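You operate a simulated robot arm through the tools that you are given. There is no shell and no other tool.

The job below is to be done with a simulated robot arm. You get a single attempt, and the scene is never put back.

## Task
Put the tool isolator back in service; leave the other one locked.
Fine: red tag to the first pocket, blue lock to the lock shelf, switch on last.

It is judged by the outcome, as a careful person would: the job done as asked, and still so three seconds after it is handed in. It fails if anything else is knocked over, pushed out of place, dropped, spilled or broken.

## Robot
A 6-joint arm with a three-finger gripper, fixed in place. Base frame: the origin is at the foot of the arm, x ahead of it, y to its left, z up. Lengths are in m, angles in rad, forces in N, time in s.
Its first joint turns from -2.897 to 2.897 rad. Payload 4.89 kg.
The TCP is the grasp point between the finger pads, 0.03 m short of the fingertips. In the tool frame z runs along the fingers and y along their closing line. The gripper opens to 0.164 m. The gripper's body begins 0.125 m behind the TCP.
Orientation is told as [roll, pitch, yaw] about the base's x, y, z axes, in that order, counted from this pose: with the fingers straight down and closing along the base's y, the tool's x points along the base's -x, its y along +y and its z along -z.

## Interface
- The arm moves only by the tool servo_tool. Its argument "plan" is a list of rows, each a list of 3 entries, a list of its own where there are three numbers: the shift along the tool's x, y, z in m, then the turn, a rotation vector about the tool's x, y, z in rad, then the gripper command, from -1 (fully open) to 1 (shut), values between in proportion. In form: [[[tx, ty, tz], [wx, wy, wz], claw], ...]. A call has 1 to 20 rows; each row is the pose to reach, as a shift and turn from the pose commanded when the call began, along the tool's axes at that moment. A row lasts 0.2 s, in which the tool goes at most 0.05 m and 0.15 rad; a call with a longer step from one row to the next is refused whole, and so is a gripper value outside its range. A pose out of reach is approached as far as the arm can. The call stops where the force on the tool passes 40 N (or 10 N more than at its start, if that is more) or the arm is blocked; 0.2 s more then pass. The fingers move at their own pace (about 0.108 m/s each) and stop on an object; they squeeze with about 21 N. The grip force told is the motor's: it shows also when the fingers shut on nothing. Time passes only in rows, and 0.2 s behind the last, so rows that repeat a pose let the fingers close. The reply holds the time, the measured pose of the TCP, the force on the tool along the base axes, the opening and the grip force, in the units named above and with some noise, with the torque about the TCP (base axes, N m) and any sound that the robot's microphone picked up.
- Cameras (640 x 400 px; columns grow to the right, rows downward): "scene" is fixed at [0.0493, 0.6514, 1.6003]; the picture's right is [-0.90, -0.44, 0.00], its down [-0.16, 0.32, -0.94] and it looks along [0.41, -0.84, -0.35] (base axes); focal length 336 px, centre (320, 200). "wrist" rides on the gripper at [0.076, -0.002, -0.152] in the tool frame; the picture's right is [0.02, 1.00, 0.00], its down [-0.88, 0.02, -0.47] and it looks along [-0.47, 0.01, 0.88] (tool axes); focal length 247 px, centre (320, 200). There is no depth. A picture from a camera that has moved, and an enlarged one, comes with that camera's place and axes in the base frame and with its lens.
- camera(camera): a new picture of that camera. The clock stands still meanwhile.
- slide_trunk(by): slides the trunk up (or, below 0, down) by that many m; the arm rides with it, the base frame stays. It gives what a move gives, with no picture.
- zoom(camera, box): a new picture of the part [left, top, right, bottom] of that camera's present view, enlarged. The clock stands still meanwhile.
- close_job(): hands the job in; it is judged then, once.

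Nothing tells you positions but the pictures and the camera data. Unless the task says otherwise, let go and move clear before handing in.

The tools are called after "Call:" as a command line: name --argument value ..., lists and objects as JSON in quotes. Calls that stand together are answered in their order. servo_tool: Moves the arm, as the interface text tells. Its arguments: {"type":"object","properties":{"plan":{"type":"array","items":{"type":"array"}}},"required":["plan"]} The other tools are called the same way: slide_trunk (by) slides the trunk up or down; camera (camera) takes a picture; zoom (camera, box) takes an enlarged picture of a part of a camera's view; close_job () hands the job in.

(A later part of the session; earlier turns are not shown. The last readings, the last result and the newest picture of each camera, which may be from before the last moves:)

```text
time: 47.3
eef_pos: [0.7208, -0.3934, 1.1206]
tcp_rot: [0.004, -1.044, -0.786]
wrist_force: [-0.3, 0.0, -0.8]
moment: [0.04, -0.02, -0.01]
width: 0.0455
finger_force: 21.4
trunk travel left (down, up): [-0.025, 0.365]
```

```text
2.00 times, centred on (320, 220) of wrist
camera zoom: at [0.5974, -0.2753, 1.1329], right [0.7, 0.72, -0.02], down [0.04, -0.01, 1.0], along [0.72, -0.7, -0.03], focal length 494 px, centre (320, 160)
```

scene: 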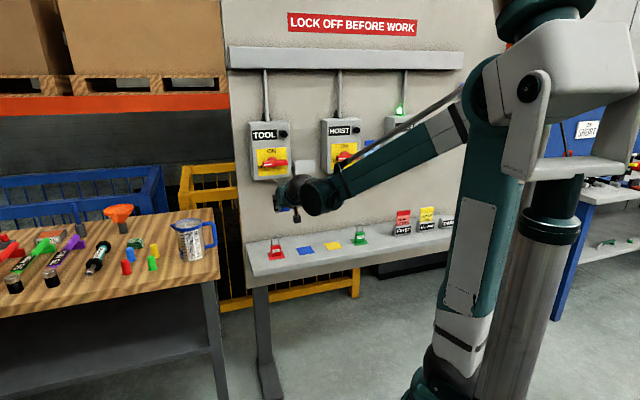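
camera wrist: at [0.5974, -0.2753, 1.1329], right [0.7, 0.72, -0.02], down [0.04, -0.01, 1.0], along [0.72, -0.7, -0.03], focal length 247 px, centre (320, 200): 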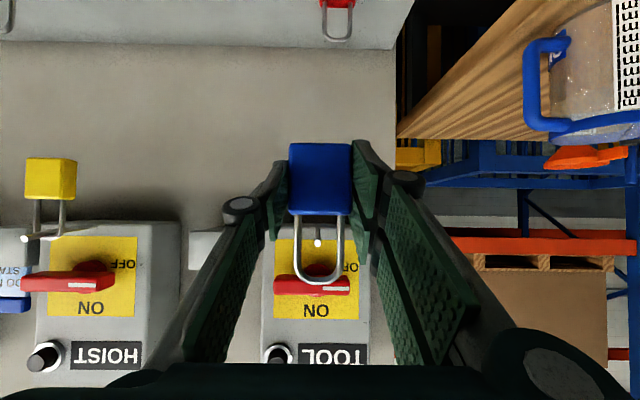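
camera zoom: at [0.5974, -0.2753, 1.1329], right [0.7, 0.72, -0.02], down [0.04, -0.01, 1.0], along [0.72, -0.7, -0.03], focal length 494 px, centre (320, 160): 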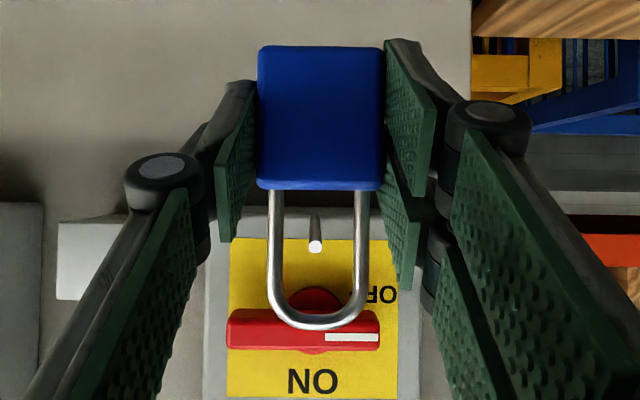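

I'm lined up in front of the peg again with the peg tip inside the shackle opening. I'll slide the lock back onto the peg.

Call:
servo_tool --plan '[[[-0.0035, 0, -0.002], [0, 0, 0], 1], [[-0.0185, 0, 0.024], [0, 0, 0], 1], [[-0.0335, 0, 0.05], [0, 0, 0], 1], [[-0.0435, 0, 0.0673], [0, 0, 0], 1], [[-0.0535, 0, 0.0846], [0, 0, 0], 1], [[-0.0605, 0, 0.0967], [0, 0, 0], 1], [[-0.0685, 0, 0.1106], [0, 0, 0], 1], [[-0.0685, 0, 0.1106], [0, 0, 0], 1]]'

Call:
zoom --camera "wrist" --box '[240, 120, 400, 320]'

```text
time: 49.1
eef_pos: [0.8094, -0.4871, 1.1256]
tcp_rot: [0.005, -1.045, -0.787]
wrist_force: [0.0, -0.1, -0.9]
moment: [0.05, 0.03, 0.0]
width: 0.0453
finger_force: 21.0
trunk travel left (down, up): [-0.025, 0.365]
```

```text
2.00 times, centred on (320, 220) of wrist
camera zoom: at [0.6876, -0.3683, 1.1372], right [0.7, 0.72, -0.02], down [0.04, -0.01, 1.0], along [0.72, -0.7, -0.03], focal length 494 px, centre (320, 160)
```

zoom: 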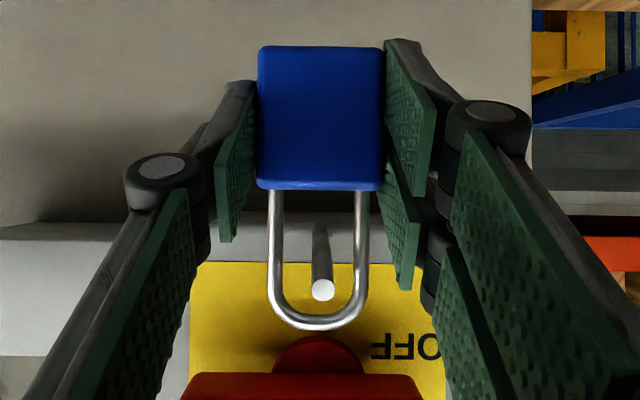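

The peg is through the loop again. I'll go 3 mm further in and lower until the shackle rests on the peg.

Call:
servo_tool --plan '[[[-0.0015, 0, 0.0026], [0, 0, 0], 1], [[0.0028, 0, 0.0051], [0, 0, 0], 1], [[0.0063, 0, 0.0071], [0, 0, 0], 1], [[0.0093, 0, 0.0089], [0, 0, 0], 1], [[0.0093, 0, 0.0089], [0, 0, 0], 1]]'

Call:
servo_tool --plan '[[[0.0009, 0, 0.0005], [0, 0, 0], 1], [[0.0009, 0, 0.0005], [0, 0, 0], 1]]'

Call:
zoom --camera "wrist" --box '[240, 120, 400, 320]'

```text
time: 50.3
eef_pos: [0.8129, -0.4896, 1.1121]
tcp_rot: [0.002, -1.044, -0.786]
wrist_force: [0.2, 0.5, -1.0]
moment: [0.01, -0.04, 0.01]
width: 0.0454
finger_force: 20.5
trunk travel left (down, up): [-0.025, 0.365]
```

```text
time: 50.9
eef_pos: [0.8135, -0.4896, 1.113]
tcp_rot: [0.004, -1.045, -0.786]
wrist_force: [-0.7, 0.5, -0.7]
moment: [0.04, 0.01, 0.0]
width: 0.0454
finger_force: 20.8
trunk travel left (down, up): [-0.025, 0.365]
```

```text
2.00 times, centred on (320, 220) of wrist
camera zoom: at [0.6914, -0.3713, 1.1238], right [0.7, 0.72, -0.02], down [0.04, -0.01, 1.0], along [0.72, -0.7, -0.03], focal length 494 px, centre (320, 160)
```

zoom: 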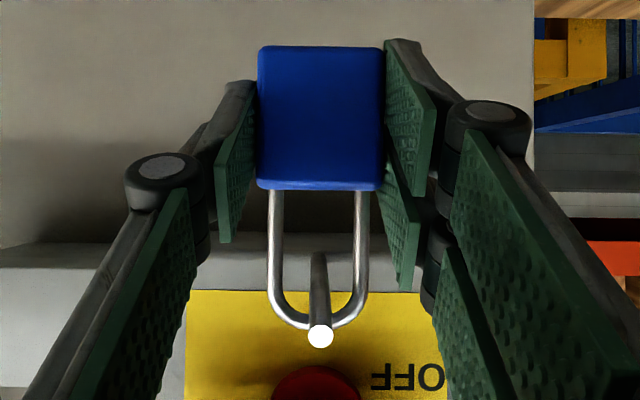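

Call:
servo_tool --plan '[[[0.0009, 0, 0.0005], [0, 0, 0], 1], [[0.0017, 0, 0.001], [0, 0, 0], 1], [[0.0017, 0, 0.001], [0, 0, 0], 1]]'

```text
time: 51.7
eef_pos: [0.8137, -0.4886, 1.1098]
tcp_rot: [0.004, -1.045, -0.786]
wrist_force: [2.8, -4.7, 9.6]
moment: [0.23, 0.0, -0.05]
width: 0.0455
finger_force: 21.2
trunk travel left (down, up): [-0.025, 0.365]
```

The shackle is resting on the peg (about 10 N). I'll release and back off along the tool axis.

Call:
servo_tool --plan '[[[-0.0006, 0, -0.0003], [0, 0, 0], 0.4], [[-0.0006, 0, -0.0003], [0, 0, 0], 0.25], [[-0.0006, 0, -0.0003], [0, 0, 0], 0.05], [[-0.0006, 0, -0.0003], [0, 0, 0], 0.05], [[-0.0006, 0, -0.0003], [0, 0, 0], 0.05]]'

Call:
camera --camera "wrist"

```text
time: 52.9
eef_pos: [0.8135, -0.4897, 1.1105]
tcp_rot: [0.004, -1.044, -0.786]
wrist_force: [0.1, -0.9, -0.1]
moment: [0.0, 0.03, -0.03]
width: 0.0777
finger_force: 0.1
trunk travel left (down, up): [-0.025, 0.365]
```

```text
taken
camera wrist: at [0.6915, -0.3712, 1.1221], right [0.7, 0.72, -0.02], down [0.04, -0.01, 1.0], along [0.72, -0.7, -0.03], focal length 247 px, centre (320, 200)
```

wrist: 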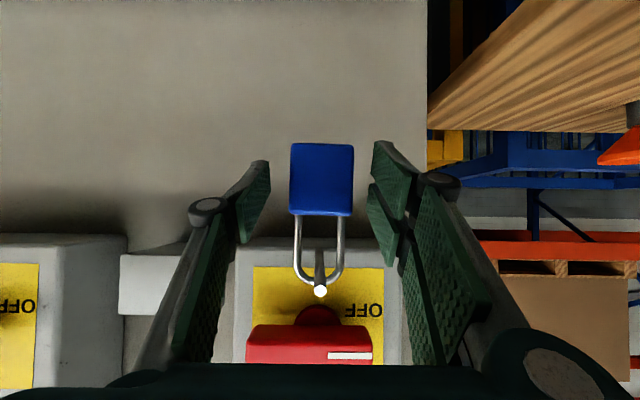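

The lock hangs securely on the peg again. With the fingers open around it, I'll flatten the tool to about 80° and raise the grip point to ~43 mm above the lock's base, so the prongs stay above its bottom.

Call:
servo_tool --plan '[[[-0.0024, 0, -0.0028], [0, -0.1163, 0], 0.05], [[-0.0049, 0, -0.0055], [0, -0.2327, 0], 0.05], [[-0.0073, 0, -0.0083], [0, -0.349, 0], 0.05], [[-0.0073, 0, -0.0083], [0, -0.349, 0], 0.05], [[-0.0073, 0, -0.0083], [0, -0.349, 0], 0.05]]'

Call:
camera --camera "wrist"

Call:
zoom --camera "scene" --box '[240, 150, 330, 220]'

```text
time: 54.1
eef_pos: [0.8105, -0.4859, 1.1222]
tcp_rot: [0.007, -1.394, -0.791]
wrist_force: [0.3, -0.7, 0.2]
moment: [0.01, 0.02, -0.01]
width: 0.0781
finger_force: 0.1
trunk travel left (down, up): [-0.025, 0.365]
```

```text
taken
camera wrist: at [0.6935, -0.3737, 1.0736], right [0.7, 0.71, -0.02], down [-0.21, 0.23, 0.95], along [0.68, -0.66, 0.31], focal length 247 px, centre (320, 200)
```

wrist: 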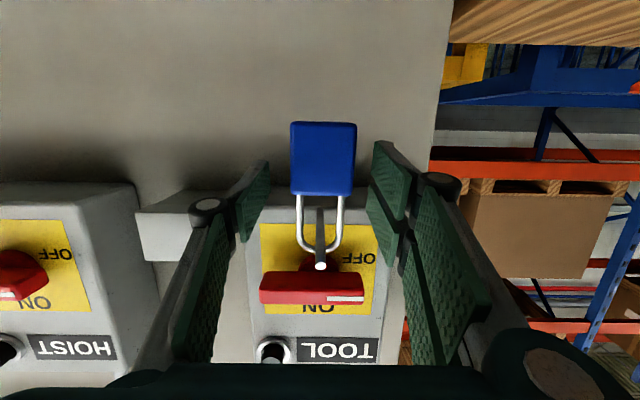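

```text
5.71 times, centred on (285, 185) of scene
camera zoom: at [0.0493, 0.6514, 1.6003], right [-0.9, -0.44, 0.0], down [-0.16, 0.32, -0.94], along [0.41, -0.84, -0.35], focal length 1918 px, centre (520, 286)
```

zoom: 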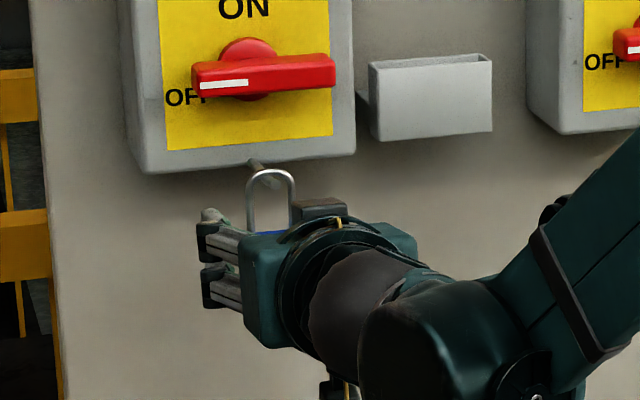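

Call:
servo_tool --plan '[[[0.003, 0, 0.002], [0, 0, 0], 0.3], [[0.003, 0, 0.002], [0, 0, 0], 0.43], [[0.003, 0, 0.002], [0, 0, 0], 1], [[0.003, 0, 0.002], [0, 0, 0], 1], [[0.003, 0, 0.002], [0, 0, 0], 1]]'

Call:
camera --camera "wrist"

Call:
zoom --camera "wrist" --box '[240, 100, 400, 300]'

```text
time: 55.3
eef_pos: [0.813, -0.4882, 1.1179]
tcp_rot: [0.008, -1.392, -0.793]
wrist_force: [-0.1, 0.4, -0.1]
moment: [0.02, -0.02, -0.04]
width: 0.0459
finger_force: 21.3
trunk travel left (down, up): [-0.025, 0.365]
```

```text
taken
camera wrist: at [0.6949, -0.3748, 1.0702], right [0.7, 0.71, -0.02], down [-0.21, 0.23, 0.95], along [0.68, -0.66, 0.31], focal length 247 px, centre (320, 200)
```

wrist: 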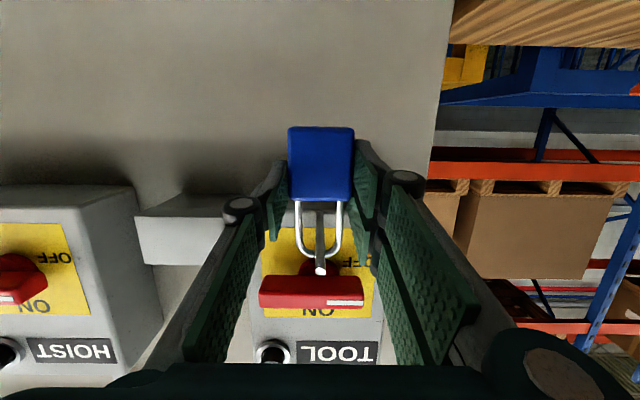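

```text
2.00 times, centred on (320, 200) of wrist
camera zoom: at [0.6949, -0.3748, 1.0702], right [0.7, 0.71, -0.02], down [-0.21, 0.23, 0.95], along [0.68, -0.66, 0.31], focal length 494 px, centre (320, 200)
```

zoom: 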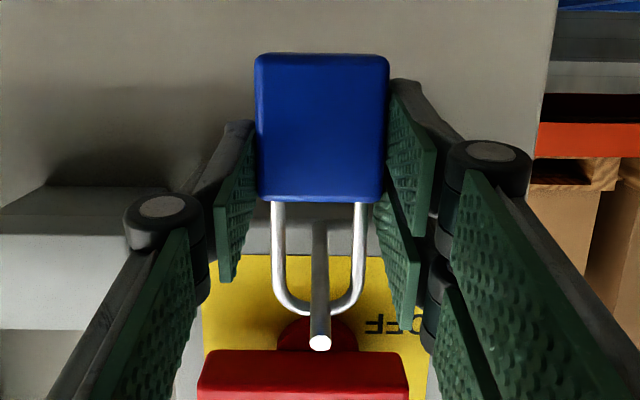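

Regripped, and the prong tips now sit clearly above the lock's base. I'll lift off the peg and pull out again.

Call:
servo_tool --plan '[[[-0.0046, 0, -0.0008], [0, 0, 0], 1], [[-0.0092, 0, -0.0016], [0, 0, 0], 1], [[-0.0138, 0, -0.0024], [0, 0, 0], 1], [[-0.0138, 0, -0.0024], [0, 0, 0], 1], [[-0.0103, 0, -0.0221], [0, 0, 0], 1], [[-0.0068, 0, -0.0418], [0, 0, 0], 1], [[-0.0016, 0, -0.0713], [0, 0, 0], 1], [[0.0036, 0, -0.1009], [0, 0, 0], 1], [[0.0088, 0, -0.1304], [0, 0, 0], 1], [[0.0088, 0, -0.1304], [0, 0, 0], 1]]'

Call:
camera --camera "wrist"

Call:
camera --camera "scene"

```text
time: 57.5
eef_pos: [0.7191, -0.3971, 1.132]
tcp_rot: [0.009, -1.391, -0.793]
wrist_force: [0.6, -0.6, -0.7]
moment: [-0.04, 0.0, 0.02]
width: 0.0457
finger_force: 21.0
trunk travel left (down, up): [-0.025, 0.365]
```

```text
taken
camera wrist: at [0.6021, -0.2836, 1.085], right [0.7, 0.71, -0.02], down [-0.21, 0.23, 0.95], along [0.68, -0.66, 0.31], focal length 247 px, centre (320, 200)
```

wrist: 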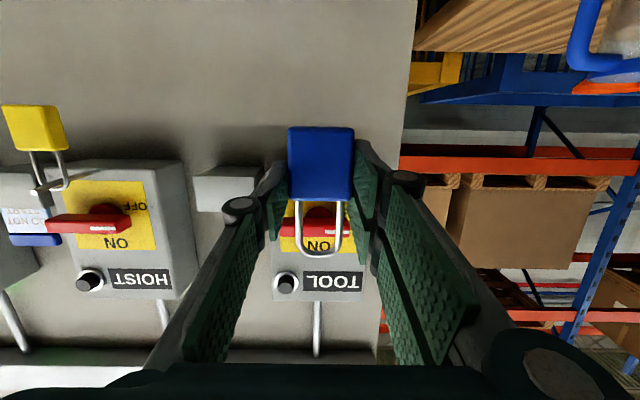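

```text
taken
```

scene: 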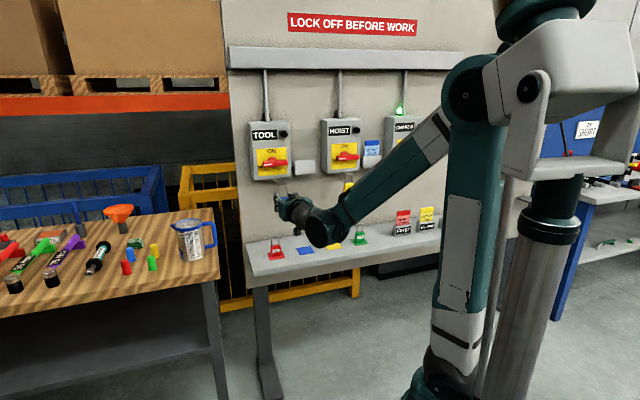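

The lock is off the peg with a better grip. Moving to the front of the blue square.

Call:
servo_tool --plan '[[[0.028, -0.0237, -0.0093], [0, 0, 0], 1], [[0.0561, -0.0473, -0.0186], [0, 0, 0], 1], [[0.0841, -0.071, -0.0278], [0, 0, 0], 1], [[0.1122, -0.0946, -0.0371], [0, 0, 0], 1], [[0.1402, -0.1183, -0.0464], [0, 0, 0], 1], [[0.1402, -0.1183, -0.0464], [0, 0, 0], 1]]'

Call:
camera --camera "wrist"

Call:
camera --camera "scene"

```text
time: 58.9
eef_pos: [0.5863, -0.4312, 1.0009]
tcp_rot: [0.01, -1.394, -0.792]
wrist_force: [0.5, 0.3, -1.6]
moment: [0.0, 0.01, -0.08]
width: 0.0458
finger_force: 21.1
trunk travel left (down, up): [-0.025, 0.365]
```

```text
taken
camera wrist: at [0.4685, -0.3172, 0.9545], right [0.7, 0.71, -0.02], down [-0.21, 0.23, 0.95], along [0.68, -0.66, 0.31], focal length 247 px, centre (320, 200)
```

wrist: 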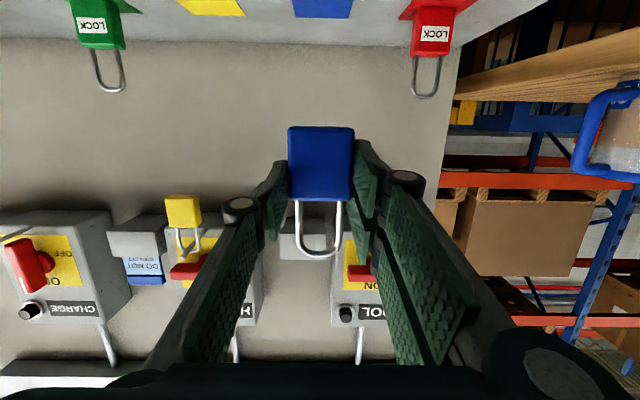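

```text
taken
```

scene: 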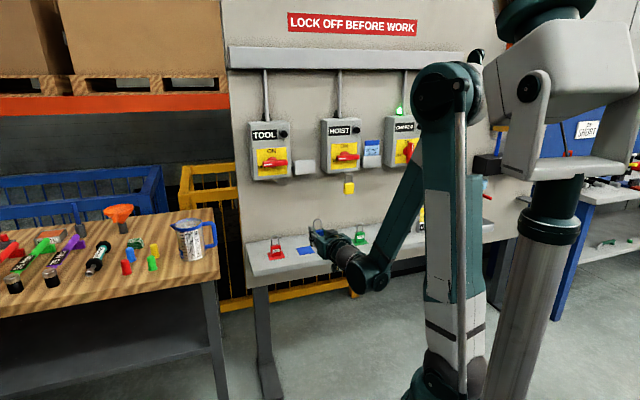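

Call:
servo_tool --plan '[[[0.0103, 0, 0.0337], [0, 0, 0], 1], [[0.0206, 0, 0.0675], [0, 0, 0], 1], [[0.0309, 0, 0.1012], [0, 0, 0], 1], [[0.0412, 0, 0.1349], [0, 0, 0], 1], [[0.0515, 0, 0.1687], [0, 0, 0], 1], [[0.0618, 0, 0.2024], [0, 0, 0], 1], [[0.0618, 0, 0.2024], [0, 0, 0], 1]]'

Call:
camera --camera "wrist"

Call:
camera --camera "scene"

Call:
zoom --camera "scene" --box '[250, 205, 370, 285]'

```text
time: 60.5
eef_pos: [0.72, -0.5622, 0.9064]
tcp_rot: [0.009, -1.393, -0.793]
wrist_force: [-0.7, 0.6, -0.6]
moment: [0.04, 0.04, -0.04]
width: 0.0458
finger_force: 20.9
trunk travel left (down, up): [-0.025, 0.365]
```

```text
taken
camera wrist: at [0.6033, -0.4493, 0.8596], right [0.7, 0.71, -0.02], down [-0.21, 0.23, 0.95], along [0.68, -0.66, 0.31], focal length 247 px, centre (320, 200)
```

wrist: 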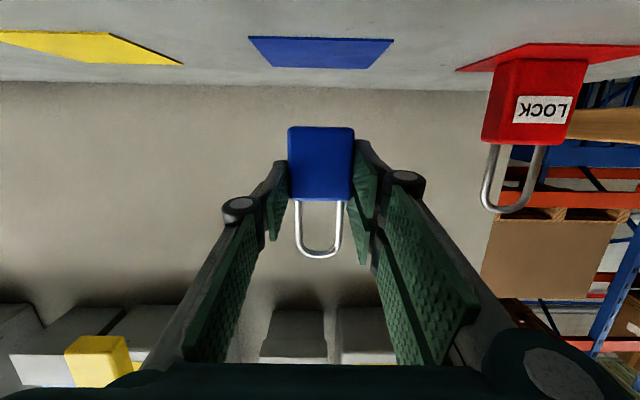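

```text
taken
```

scene: 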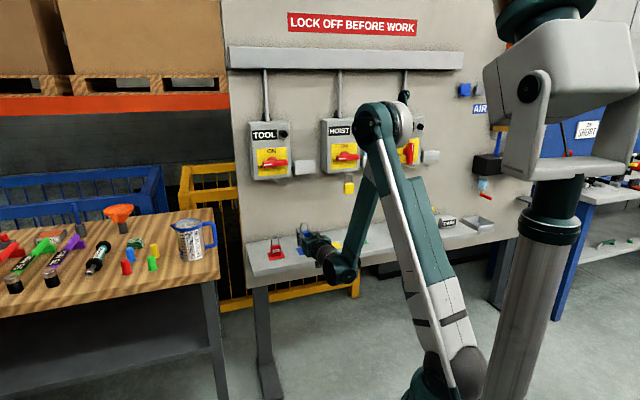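

```text
5.00 times, centred on (310, 245) of scene
camera zoom: at [0.0493, 0.6514, 1.6003], right [-0.9, -0.44, 0.0], down [-0.16, 0.32, -0.94], along [0.41, -0.84, -0.35], focal length 1678 px, centre (370, -25)
```

zoom: 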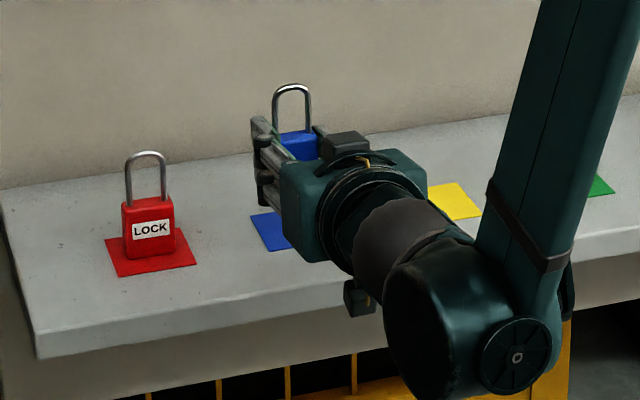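

The lock is centered over the mat within 2–3 mm. I'll correct that, lower most of the way, then creep down.

Call:
servo_tool --plan '[[[0.0089, -0.0018, 0.0046], [0, 0, 0], 1], [[0.0182, -0.0018, 0.0063], [0, 0, 0], 1], [[0.0276, -0.0018, 0.0079], [0, 0, 0], 1], [[0.0369, -0.0018, 0.0096], [0, 0, 0], 1], [[0.0369, -0.0018, 0.0096], [0, 0, 0], 1]]'

Call:
zoom --camera "wrist" --box '[220, 50, 420, 220]'

Call:
zoom --camera "scene" --box '[270, 215, 350, 275]'

```text
time: 61.7
eef_pos: [0.721, -0.5656, 0.8679]
tcp_rot: [0.01, -1.392, -0.792]
wrist_force: [0.3, 1.1, -1.2]
moment: [0.02, 0.02, 0.0]
width: 0.0456
finger_force: 21.4
trunk travel left (down, up): [-0.025, 0.365]
```

```text
2.35 times, centred on (320, 135) of wrist
camera zoom: at [0.6044, -0.4525, 0.8203], right [0.7, 0.71, -0.02], down [-0.21, 0.23, 0.95], along [0.68, -0.66, 0.31], focal length 581 px, centre (320, 353)
```

zoom: 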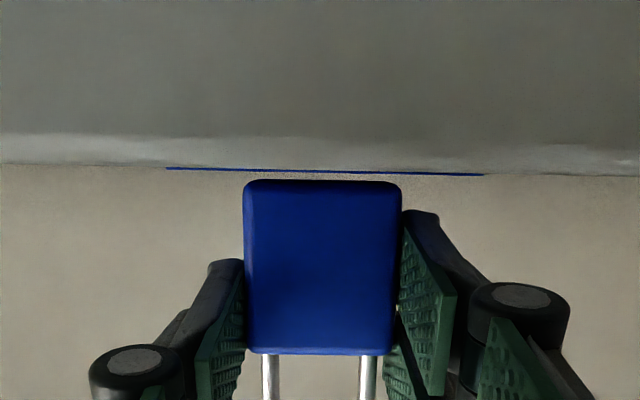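

```text
6.67 times, centred on (310, 245) of scene
camera zoom: at [0.0493, 0.6514, 1.6003], right [-0.9, -0.44, 0.0], down [-0.16, 0.32, -0.94], along [0.41, -0.84, -0.35], focal length 2238 px, centre (387, -100)
```

zoom: 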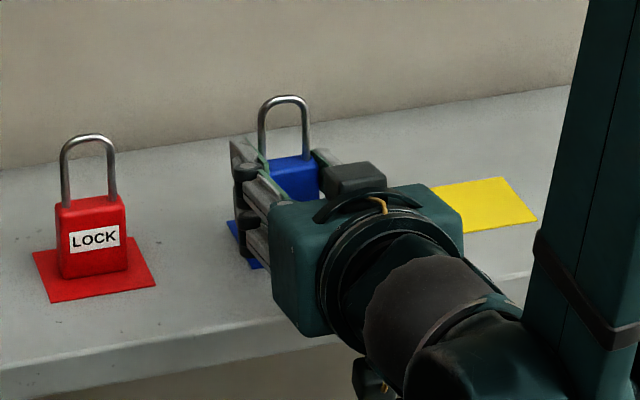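

The mat is seen edge-on here: its top is at z≈0.821 and the lock base is about 3 mm above, with the prongs well clear. Creeping down by millimeters.

Call:
servo_tool --plan '[[[0.001, 0, 0.0002], [0, 0, 0], 1], [[0.002, 0, 0.0004], [0, 0, 0], 1], [[0.002, 0, 0.0004], [0, 0, 0], 1]]'

Call:
servo_tool --plan '[[[0.001, 0, 0.0002], [0, 0, 0], 1], [[0.001, 0, 0.0002], [0, 0, 0], 1]]'

Call:
zoom --camera "wrist" --box '[220, 50, 420, 220]'

```text
time: 62.5
eef_pos: [0.7217, -0.5665, 0.8649]
tcp_rot: [0.009, -1.394, -0.791]
wrist_force: [0.2, 0.3, -1.1]
moment: [0.02, -0.02, -0.05]
width: 0.0454
finger_force: 20.7
trunk travel left (down, up): [-0.025, 0.365]
```

```text
time: 63.1
eef_pos: [0.7211, -0.5665, 0.8646]
tcp_rot: [0.009, -1.392, -0.794]
wrist_force: [-0.4, 0.1, -1.3]
moment: [-0.01, 0.03, -0.04]
width: 0.0456
finger_force: 20.7
trunk travel left (down, up): [-0.025, 0.365]
```

```text
2.35 times, centred on (320, 135) of wrist
camera zoom: at [0.6042, -0.4532, 0.8181], right [0.7, 0.71, -0.02], down [-0.21, 0.23, 0.95], along [0.68, -0.66, 0.31], focal length 581 px, centre (320, 353)
```

zoom: 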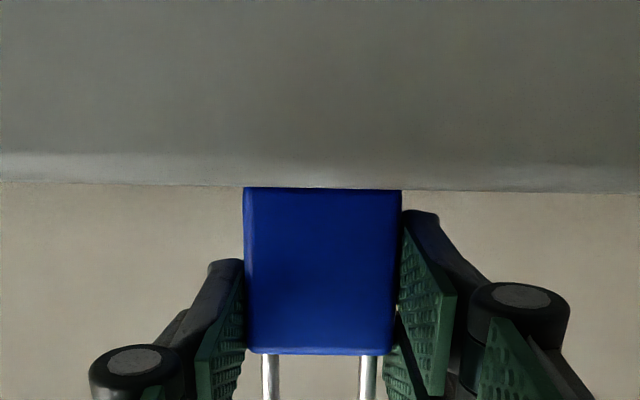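

Call:
servo_tool --plan '[[[0.001, 0, 0.0002], [0, 0, 0], 1], [[0.001, 0, 0.0002], [0, 0, 0], 1]]'

Call:
servo_tool --plan '[[[0.001, 0, 0.0002], [0, 0, 0], 1], [[0.001, 0, 0.0002], [0, 0, 0], 1]]'

```text
time: 63.7
eef_pos: [0.7202, -0.5679, 0.8649]
tcp_rot: [0.009, -1.393, -0.79]
wrist_force: [0.3, -0.9, -0.5]
moment: [-0.01, 0.01, 0.0]
width: 0.0454
finger_force: 21.4
trunk travel left (down, up): [-0.025, 0.365]
```

```text
time: 64.3
eef_pos: [0.7205, -0.5663, 0.8637]
tcp_rot: [0.009, -1.394, -0.792]
wrist_force: [1.6, -1.2, 5.2]
moment: [-0.07, -0.27, -0.01]
width: 0.0455
finger_force: 21.0
trunk travel left (down, up): [-0.025, 0.365]
```

Call:
servo_tool --plan '[[[0.001, 0, 0.0002], [0, 0, 0], 1], [[0.001, 0, 0.0002], [0, 0, 0], 1]]'

Call:
zoom --camera "scene" --box '[285, 220, 325, 260]'

Call:
zoom --camera "wrist" --box '[220, 90, 420, 260]'

```text
time: 64.9
eef_pos: [0.7211, -0.5668, 0.8632]
tcp_rot: [0.009, -1.393, -0.792]
wrist_force: [0.4, -4.1, 16.4]
moment: [-0.4, -0.41, -0.06]
width: 0.0458
finger_force: 20.8
trunk travel left (down, up): [-0.025, 0.365]
```

```text
10.00 times, centred on (305, 240) of scene
camera zoom: at [0.0493, 0.6514, 1.6003], right [-0.9, -0.44, 0.0], down [-0.16, 0.32, -0.94], along [0.41, -0.84, -0.35], focal length 3356 px, centre (470, -200)
```

zoom: 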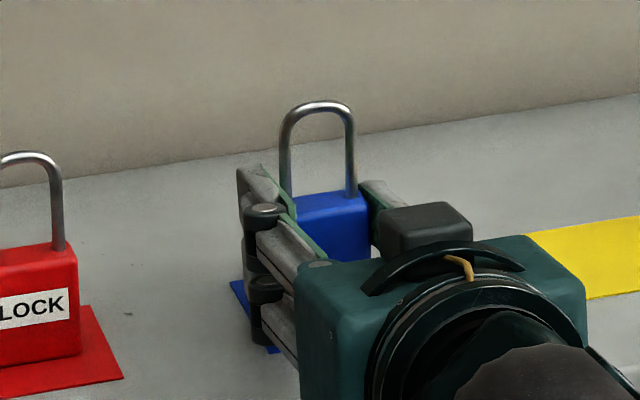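

```text
2.35 times, centred on (320, 175) of wrist
camera zoom: at [0.6036, -0.453, 0.8156], right [0.7, 0.71, -0.02], down [-0.21, 0.23, 0.95], along [0.68, -0.66, 0.31], focal length 581 px, centre (320, 259)
```

zoom: 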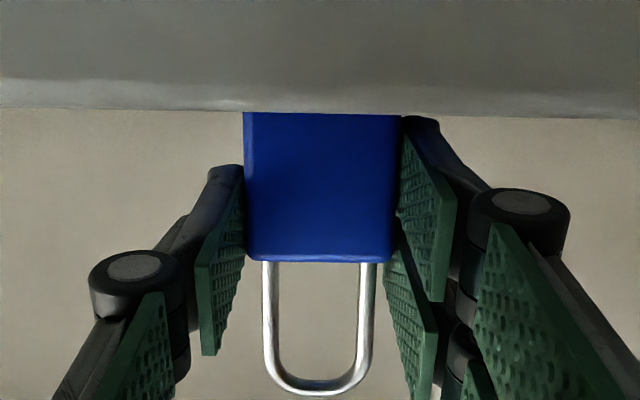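

The lock base is firmly on the mat (about 17 N). I'll ease off most of the preload and then open the fingers gently.

Call:
servo_tool --plan '[[[-0.0008, 0, -0.0001], [0, 0, 0], 1], [[-0.0008, 0, -0.0001], [0, 0, 0], 1]]'

Call:
servo_tool --plan '[[[0, 0, 0], [0, 0, 0], 0.42], [[0, 0, 0], [0, 0, 0], 0.36], [[0, 0, 0], [0, 0, 0], 0.28], [[0, 0, 0], [0, 0, 0], 0.2], [[0, 0, 0], [0, 0, 0], 0.1], [[0, 0, 0], [0, 0, 0], 0.1]]'

Call:
zoom --camera "scene" --box '[285, 220, 325, 260]'

Call:
zoom --camera "wrist" --box '[220, 90, 420, 260]'

```text
time: 65.5
eef_pos: [0.7208, -0.5651, 0.8631]
tcp_rot: [0.01, -1.393, -0.791]
wrist_force: [-1.6, -2.3, 7.6]
moment: [-0.22, -0.13, -0.06]
width: 0.0458
finger_force: 20.6
trunk travel left (down, up): [-0.025, 0.365]
```

```text
time: 66.9
eef_pos: [0.7221, -0.5669, 0.8617]
tcp_rot: [0.009, -1.393, -0.793]
wrist_force: [0.4, 0.4, -0.2]
moment: [0.0, -0.01, -0.02]
width: 0.0736
finger_force: 0.0
trunk travel left (down, up): [-0.025, 0.365]
```

```text
10.00 times, centred on (305, 240) of scene
camera zoom: at [0.0493, 0.6514, 1.6003], right [-0.9, -0.44, 0.0], down [-0.16, 0.32, -0.94], along [0.41, -0.84, -0.35], focal length 3356 px, centre (470, -200)
```

zoom: 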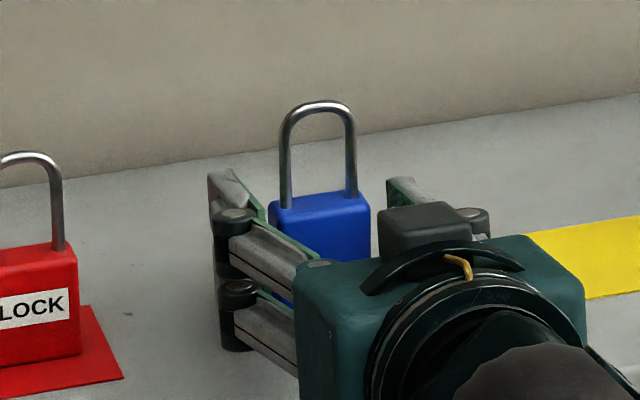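

```text
2.35 times, centred on (320, 175) of wrist
camera zoom: at [0.604, -0.453, 0.8157], right [0.7, 0.71, -0.02], down [-0.21, 0.23, 0.95], along [0.68, -0.66, 0.31], focal length 581 px, centre (320, 259)
```

zoom: 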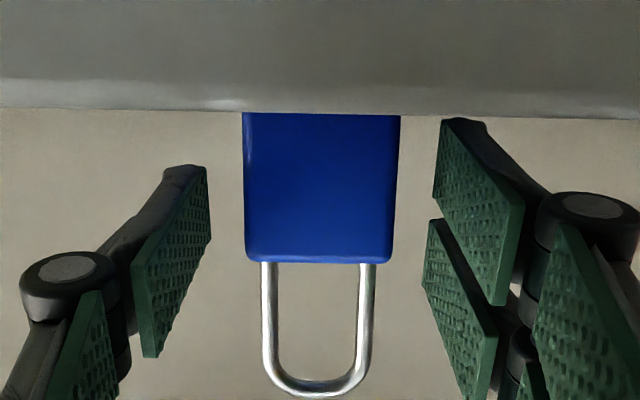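

The lock stands upright on the blue mat, released. Backing straight out.

Call:
servo_tool --plan '[[[0, 0, -0.015], [0, 0, 0], 0.1], [[0, 0, -0.04], [0, 0, 0], 0.1], [[0, 0, -0.08], [0, 0, 0], 0.1], [[0, 0, -0.12], [0, 0, 0], 0.1], [[0, 0, -0.16], [0, 0, 0], 0.1], [[0, 0, -0.2], [0, 0, 0], 0.1], [[0, 0, -0.2], [0, 0, 0], 0.1]]'

Call:
camera --camera "wrist"

Call:
camera --camera "scene"

Call:
zoom --camera "scene" --box '[250, 205, 370, 285]'

```text
time: 68.5
eef_pos: [0.5982, -0.4387, 0.9485]
tcp_rot: [0.006, -1.388, -0.789]
wrist_force: [0.3, -0.2, -0.5]
moment: [-0.02, -0.05, 0.01]
width: 0.0738
finger_force: 0.0
out of reach, approached as far as the arm can: row 2, 3, 4, 5, 6, 7
trunk travel left (down, up): [-0.025, 0.365]
```

```text
taken
camera wrist: at [0.4807, -0.3257, 0.9017], right [0.7, 0.71, -0.02], down [-0.2, 0.23, 0.95], along [0.68, -0.66, 0.31], focal length 247 px, centre (320, 200)
```

wrist: 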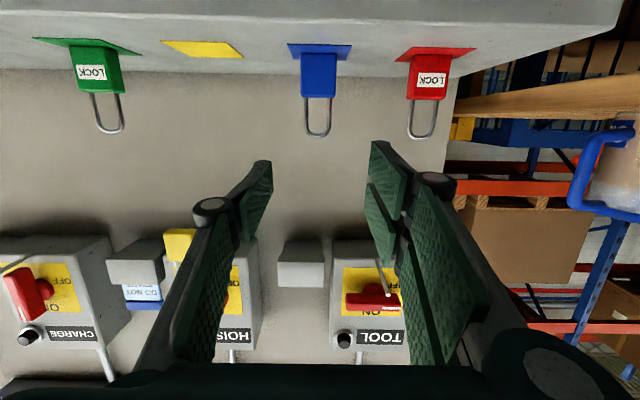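

```text
taken
```

scene: 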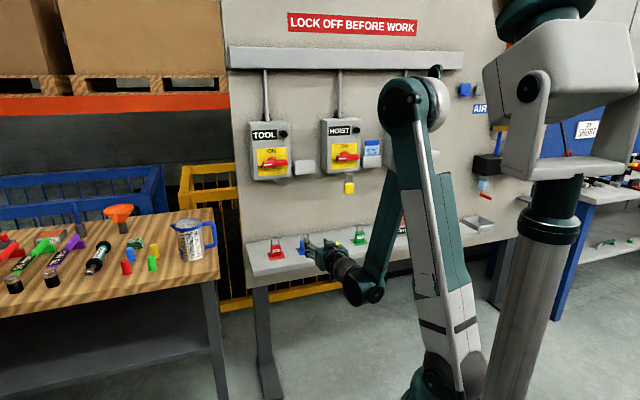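

```text
5.00 times, centred on (310, 245) of scene
camera zoom: at [0.0493, 0.6514, 1.6003], right [-0.9, -0.44, 0.0], down [-0.16, 0.32, -0.94], along [0.41, -0.84, -0.35], focal length 1678 px, centre (370, -25)
```

zoom: 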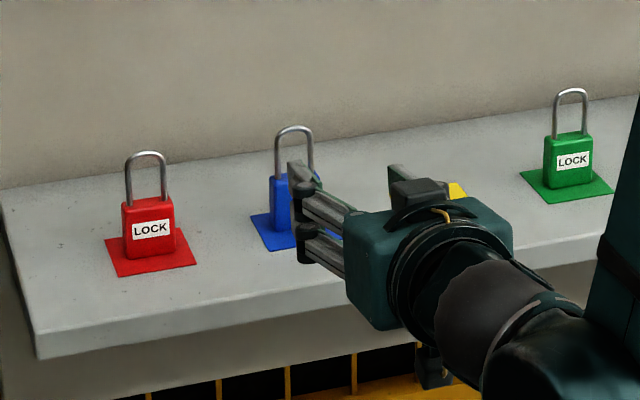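

The blue lock is standing on its mat and clear of the gripper. Now the switch: I'll raise the trunk back up, then push the handle's right end down with closed fingertips, which turns the pointer clockwise from OFF to ON.

Call:
slide_trunk --by 0.2

Call:
camera --camera "scene"

Call:
camera --camera "wrist"

Call:
zoom --camera "scene" --box '[250, 200, 370, 280]'

```text
time: 70.7
eef_pos: [0.5983, -0.4401, 1.1485]
tcp_rot: [0.009, -1.387, -0.791]
wrist_force: [0.3, -0.4, 0.9]
moment: [0.01, -0.01, 0.02]
width: 0.0739
finger_force: 0.0
trunk travel left (down, up): [-0.225, 0.165]
```

```text
taken
```

scene: 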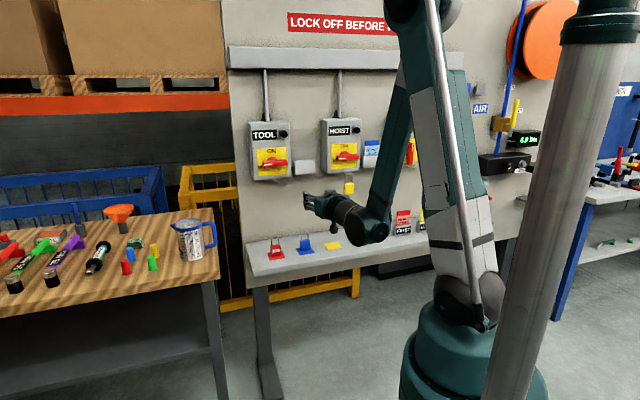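

```text
taken
camera wrist: at [0.4807, -0.3257, 1.1017], right [0.7, 0.71, -0.02], down [-0.21, 0.23, 0.95], along [0.68, -0.66, 0.31], focal length 247 px, centre (320, 200)
```

wrist: 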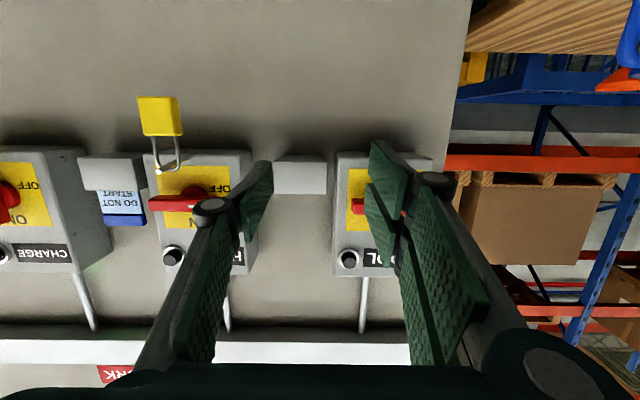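

```text
5.00 times, centred on (310, 240) of scene
camera zoom: at [0.0493, 0.6514, 1.6003], right [-0.9, -0.44, 0.0], down [-0.16, 0.32, -0.94], along [0.41, -0.84, -0.35], focal length 1678 px, centre (370, 0)
```

zoom: 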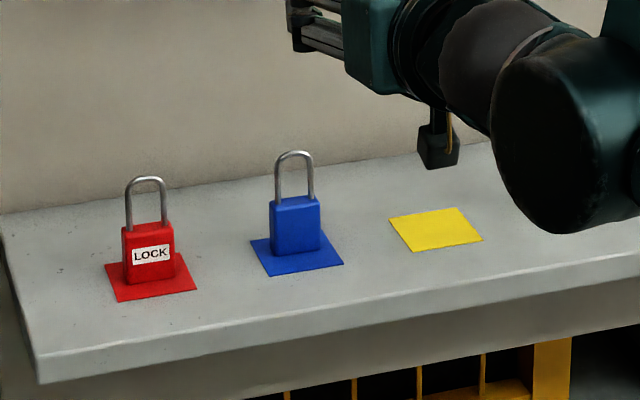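

The blue lock is upright and centered on its mat. I'll bring the closed fingers level and in front of the TOOL handle, offset so the camera can measure it.

Call:
servo_tool --plan '[[[-0.032, 0.0045, 0.0058], [0, -0.0455, 0], 1], [[-0.0639, 0.009, 0.0116], [0, -0.091, 0], 1], [[-0.0959, 0.0135, 0.0173], [0, -0.1365, 0], 1], [[-0.1278, 0.018, 0.0231], [0, -0.182, 0], 1], [[-0.1278, 0.018, 0.0231], [0, -0.182, 0], 1], [[-0.1278, 0.018, 0.0231], [0, -0.182, 0], 1]]'

Call:
camera --camera "wrist"

Call:
camera --camera "scene"

```text
time: 72.1
eef_pos: [0.6434, -0.4584, 1.2698]
tcp_rot: [2.282, -1.569, -3.066]
wrist_force: [0.7, -0.7, 0.0]
moment: [0.05, 0.01, 0.0]
width: 0.0
finger_force: 21.2
trunk travel left (down, up): [-0.225, 0.165]
```

```text
taken
camera wrist: at [0.5341, -0.3534, 1.1937], right [0.71, 0.71, -0.02], down [-0.32, 0.35, 0.88], along [0.63, -0.61, 0.47], focal length 247 px, centre (320, 200)
```

wrist: 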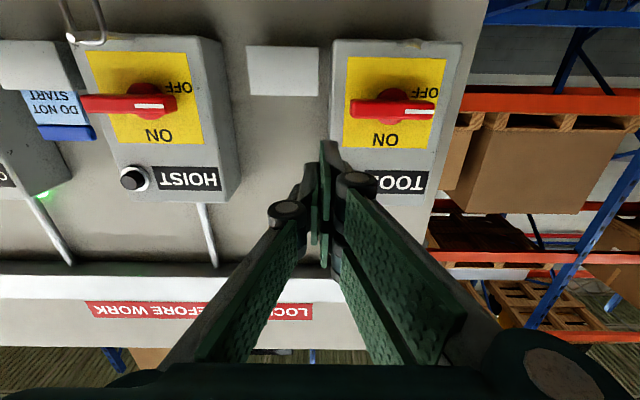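

```text
taken
```

scene: 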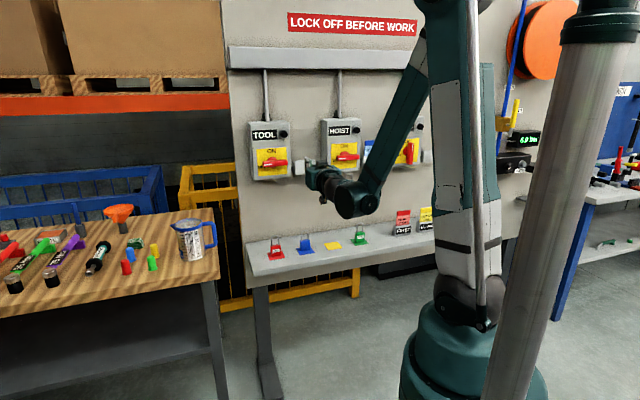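

Call:
zoom --camera "wrist" --box '[320, 40, 460, 160]'

Call:
zoom --camera "wrist" --box '[260, 120, 400, 240]'

Call:
zoom --camera "scene" --box '[240, 130, 340, 210]'

```text
3.33 times, centred on (390, 100) of wrist
camera zoom: at [0.5341, -0.3534, 1.1937], right [0.71, 0.71, -0.02], down [-0.32, 0.35, 0.88], along [0.63, -0.61, 0.47], focal length 823 px, centre (87, 533)
```

zoom: 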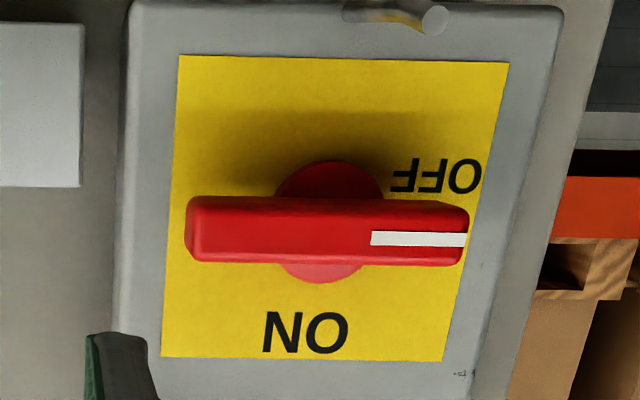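

```text
3.33 times, centred on (330, 180) of wrist
camera zoom: at [0.5341, -0.3534, 1.1937], right [0.71, 0.71, -0.02], down [-0.32, 0.35, 0.88], along [0.63, -0.61, 0.47], focal length 823 px, centre (287, 267)
```

zoom: 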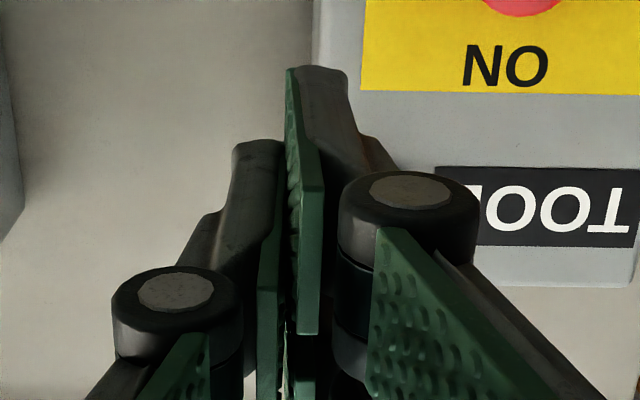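

```text
5.00 times, centred on (290, 170) of scene
camera zoom: at [0.0493, 0.6514, 1.6003], right [-0.9, -0.44, 0.0], down [-0.16, 0.32, -0.94], along [0.41, -0.84, -0.35], focal length 1678 px, centre (470, 350)
```

zoom: 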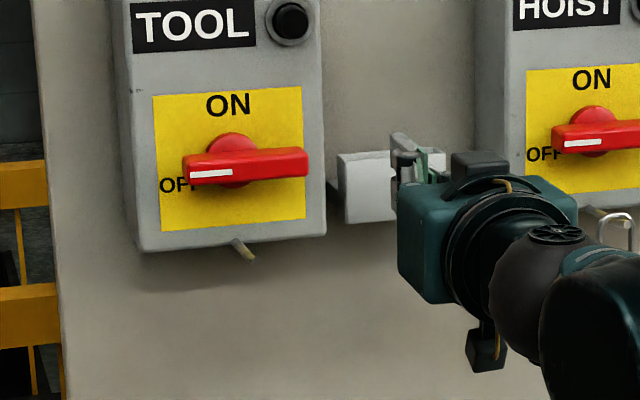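

Now I have the handle geometry: pivot h≈−0.227, z≈1.238, front n≈0.954. The closed prong's side is about 13 mm from the tool center, and its lower edge about 29 mm below it. I'll position above the handle's right arm, still in front of it.

Call:
servo_tool --plan '[[[-0.0071, 0.0127, 0.0267], [0, 0, 0], 1], [[-0.0141, 0.0255, 0.0533], [0, 0, 0], 1], [[-0.0232, 0.0382, 0.08], [0, 0, 0], 1], [[-0.0232, 0.0382, 0.08], [0, 0, 0], 1], [[-0.0232, 0.0382, 0.08], [0, 0, 0], 1]]'

Call:
camera --camera "wrist"

Call:
zoom --camera "scene" --box '[240, 130, 340, 210]'

```text
time: 73.3
eef_pos: [0.7274, -0.4879, 1.2927]
tcp_rot: [2.216, -1.57, -3.0]
wrist_force: [-0.8, 0.2, 0.5]
moment: [0.01, -0.02, -0.03]
width: 0.0
finger_force: 21.1
trunk travel left (down, up): [-0.225, 0.165]
```

```text
taken
camera wrist: at [0.6183, -0.3827, 1.2172], right [0.71, 0.71, -0.02], down [-0.32, 0.35, 0.88], along [0.63, -0.61, 0.47], focal length 247 px, centre (320, 200)
```

wrist: 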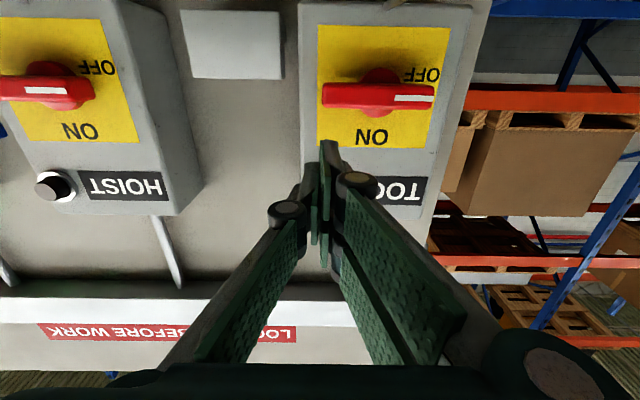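

```text
5.00 times, centred on (290, 170) of scene
camera zoom: at [0.0493, 0.6514, 1.6003], right [-0.9, -0.44, 0.0], down [-0.16, 0.32, -0.94], along [0.41, -0.84, -0.35], focal length 1678 px, centre (470, 350)
```

zoom: 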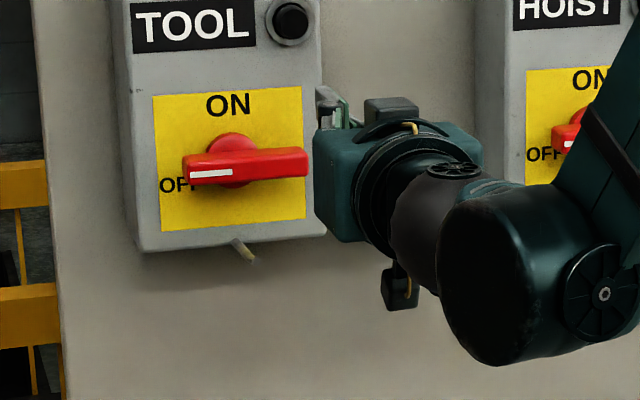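

Call:
zoom --camera "wrist" --box '[290, 0, 490, 150]'

Call:
zoom --camera "wrist" --box '[310, 70, 450, 150]'

```text
2.67 times, centred on (390, 75) of wrist
camera zoom: at [0.6183, -0.3827, 1.2172], right [0.71, 0.71, -0.02], down [-0.32, 0.35, 0.88], along [0.63, -0.61, 0.47], focal length 659 px, centre (133, 533)
```

zoom: 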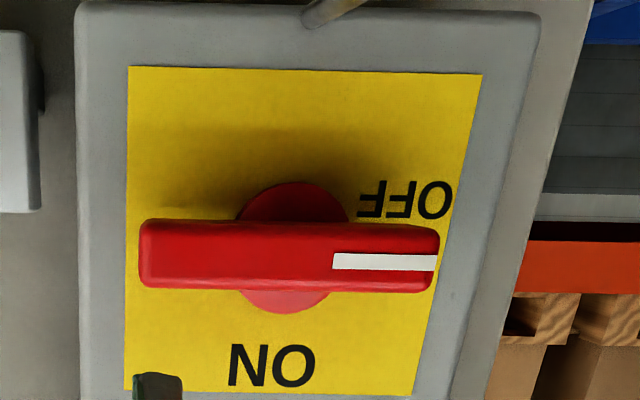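

```text
4.57 times, centred on (380, 110) of wrist
camera zoom: at [0.6183, -0.3827, 1.2172], right [0.71, 0.71, -0.02], down [-0.32, 0.35, 0.88], along [0.63, -0.61, 0.47], focal length 1129 px, centre (46, 611)
```

zoom: 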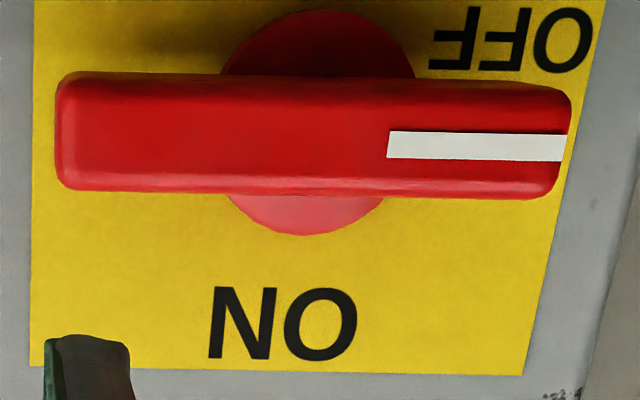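

Refined: handle front n≈0.96, pivot (h≈−0.2285, z≈1.239), plate at n≈1.001. I'll advance above the handle's right arm so the tips reach n≈0.975.

Call:
servo_tool --plan '[[[0, 0, 0.025], [0, 0, 0], 1], [[0, 0.0005, 0.05], [0, 0, 0], 1], [[0, 0.001, 0.07], [0, 0, 0], 1], [[0, 0.001, 0.0856], [0, 0, 0], 1], [[0, 0.001, 0.0856], [0, 0, 0], 1]]'

Call:
camera --camera "wrist"

Call:
zoom --camera "wrist" --box '[240, 60, 460, 220]'

Call:
zoom --camera "scene" --box '[240, 120, 320, 190]'

```text
time: 74.5
eef_pos: [0.7878, -0.5482, 1.292]
tcp_rot: [2.153, -1.569, -2.936]
wrist_force: [-0.1, -0.5, -0.1]
moment: [-0.02, -0.01, -0.06]
width: 0.0003
finger_force: 21.3
trunk travel left (down, up): [-0.225, 0.165]
```

```text
taken
camera wrist: at [0.6789, -0.4419, 1.2167], right [0.71, 0.71, -0.02], down [-0.32, 0.35, 0.88], along [0.63, -0.61, 0.47], focal length 247 px, centre (320, 200)
```

wrist: 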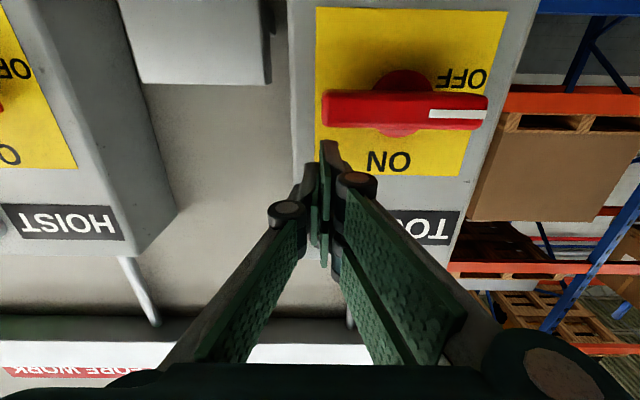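

```text
2.50 times, centred on (350, 140) of wrist
camera zoom: at [0.6789, -0.4419, 1.2167], right [0.71, 0.71, -0.02], down [-0.32, 0.35, 0.88], along [0.63, -0.61, 0.47], focal length 617 px, centre (245, 350)
```

zoom: 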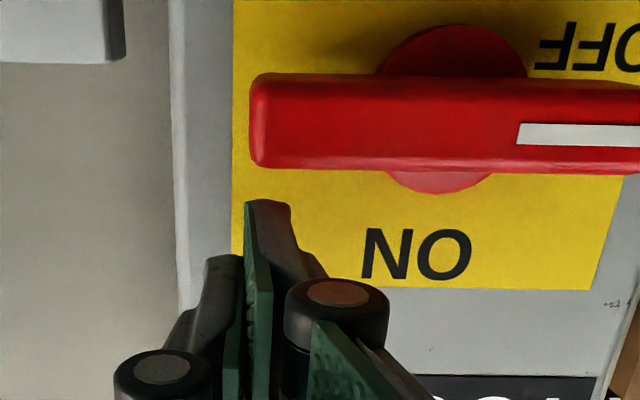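

```text
5.71 times, centred on (280, 155) of scene
camera zoom: at [0.0493, 0.6514, 1.6003], right [-0.9, -0.44, 0.0], down [-0.16, 0.32, -0.94], along [0.41, -0.84, -0.35], focal length 1918 px, centre (549, 457)
```

zoom: 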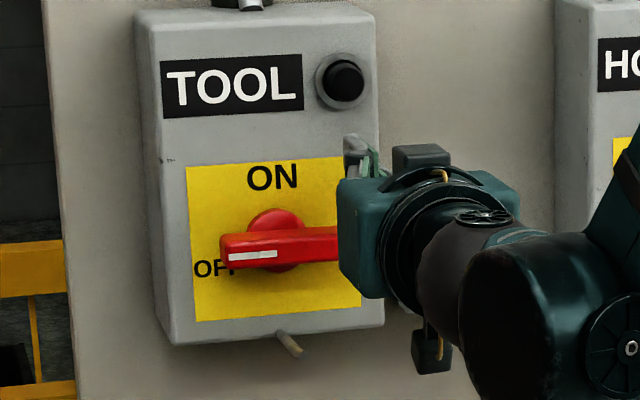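

The prong is 12 mm above the handle's right arm, about 45 mm from the pivot. I'll push along the arc in stages, starting with the first ~30°.

Call:
servo_tool --plan '[[[0.0134, 0.0006, 0], [0, 0, 0], 1], [[0.0194, -0.0004, 0], [0, 0, 0], 1], [[0.0254, -0.001, 0], [0, 0, 0], 1], [[0.0315, -0.0005, 0], [0, 0, 0], 1], [[0.0375, 0.0005, 0], [0, 0, 0], 1], [[0.0375, 0.0005, 0], [0, 0, 0], 1]]'

Call:
zoom --camera "wrist" --box '[240, 20, 460, 180]'

Call:
zoom --camera "scene" --box '[240, 120, 320, 190]'

```text
time: 75.9
eef_pos: [0.7892, -0.5492, 1.2541]
tcp_rot: [2.193, -1.569, -2.973]
wrist_force: [1.0, -0.8, -0.4]
moment: [-0.01, 0.0, 0.01]
width: 0.0
finger_force: 20.9
trunk travel left (down, up): [-0.225, 0.165]
```

```text
2.50 times, centred on (350, 100) of wrist
camera zoom: at [0.6794, -0.4429, 1.1792], right [0.71, 0.71, -0.02], down [-0.32, 0.35, 0.88], along [0.63, -0.61, 0.47], focal length 617 px, centre (245, 450)
```

zoom: 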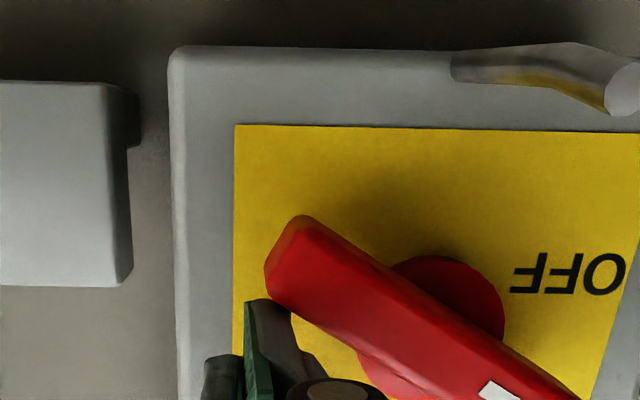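

```text
5.71 times, centred on (280, 155) of scene
camera zoom: at [0.0493, 0.6514, 1.6003], right [-0.9, -0.44, 0.0], down [-0.16, 0.32, -0.94], along [0.41, -0.84, -0.35], focal length 1918 px, centre (549, 457)
```

zoom: 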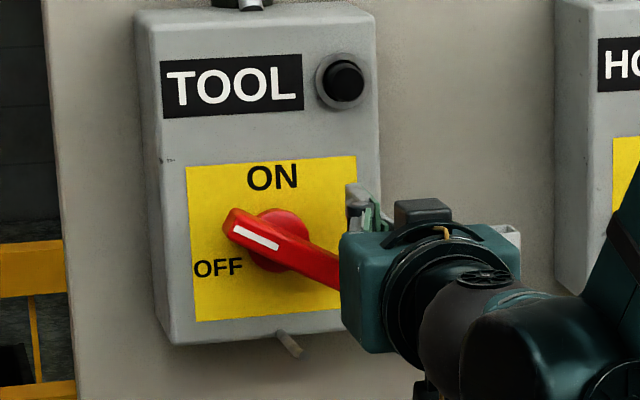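

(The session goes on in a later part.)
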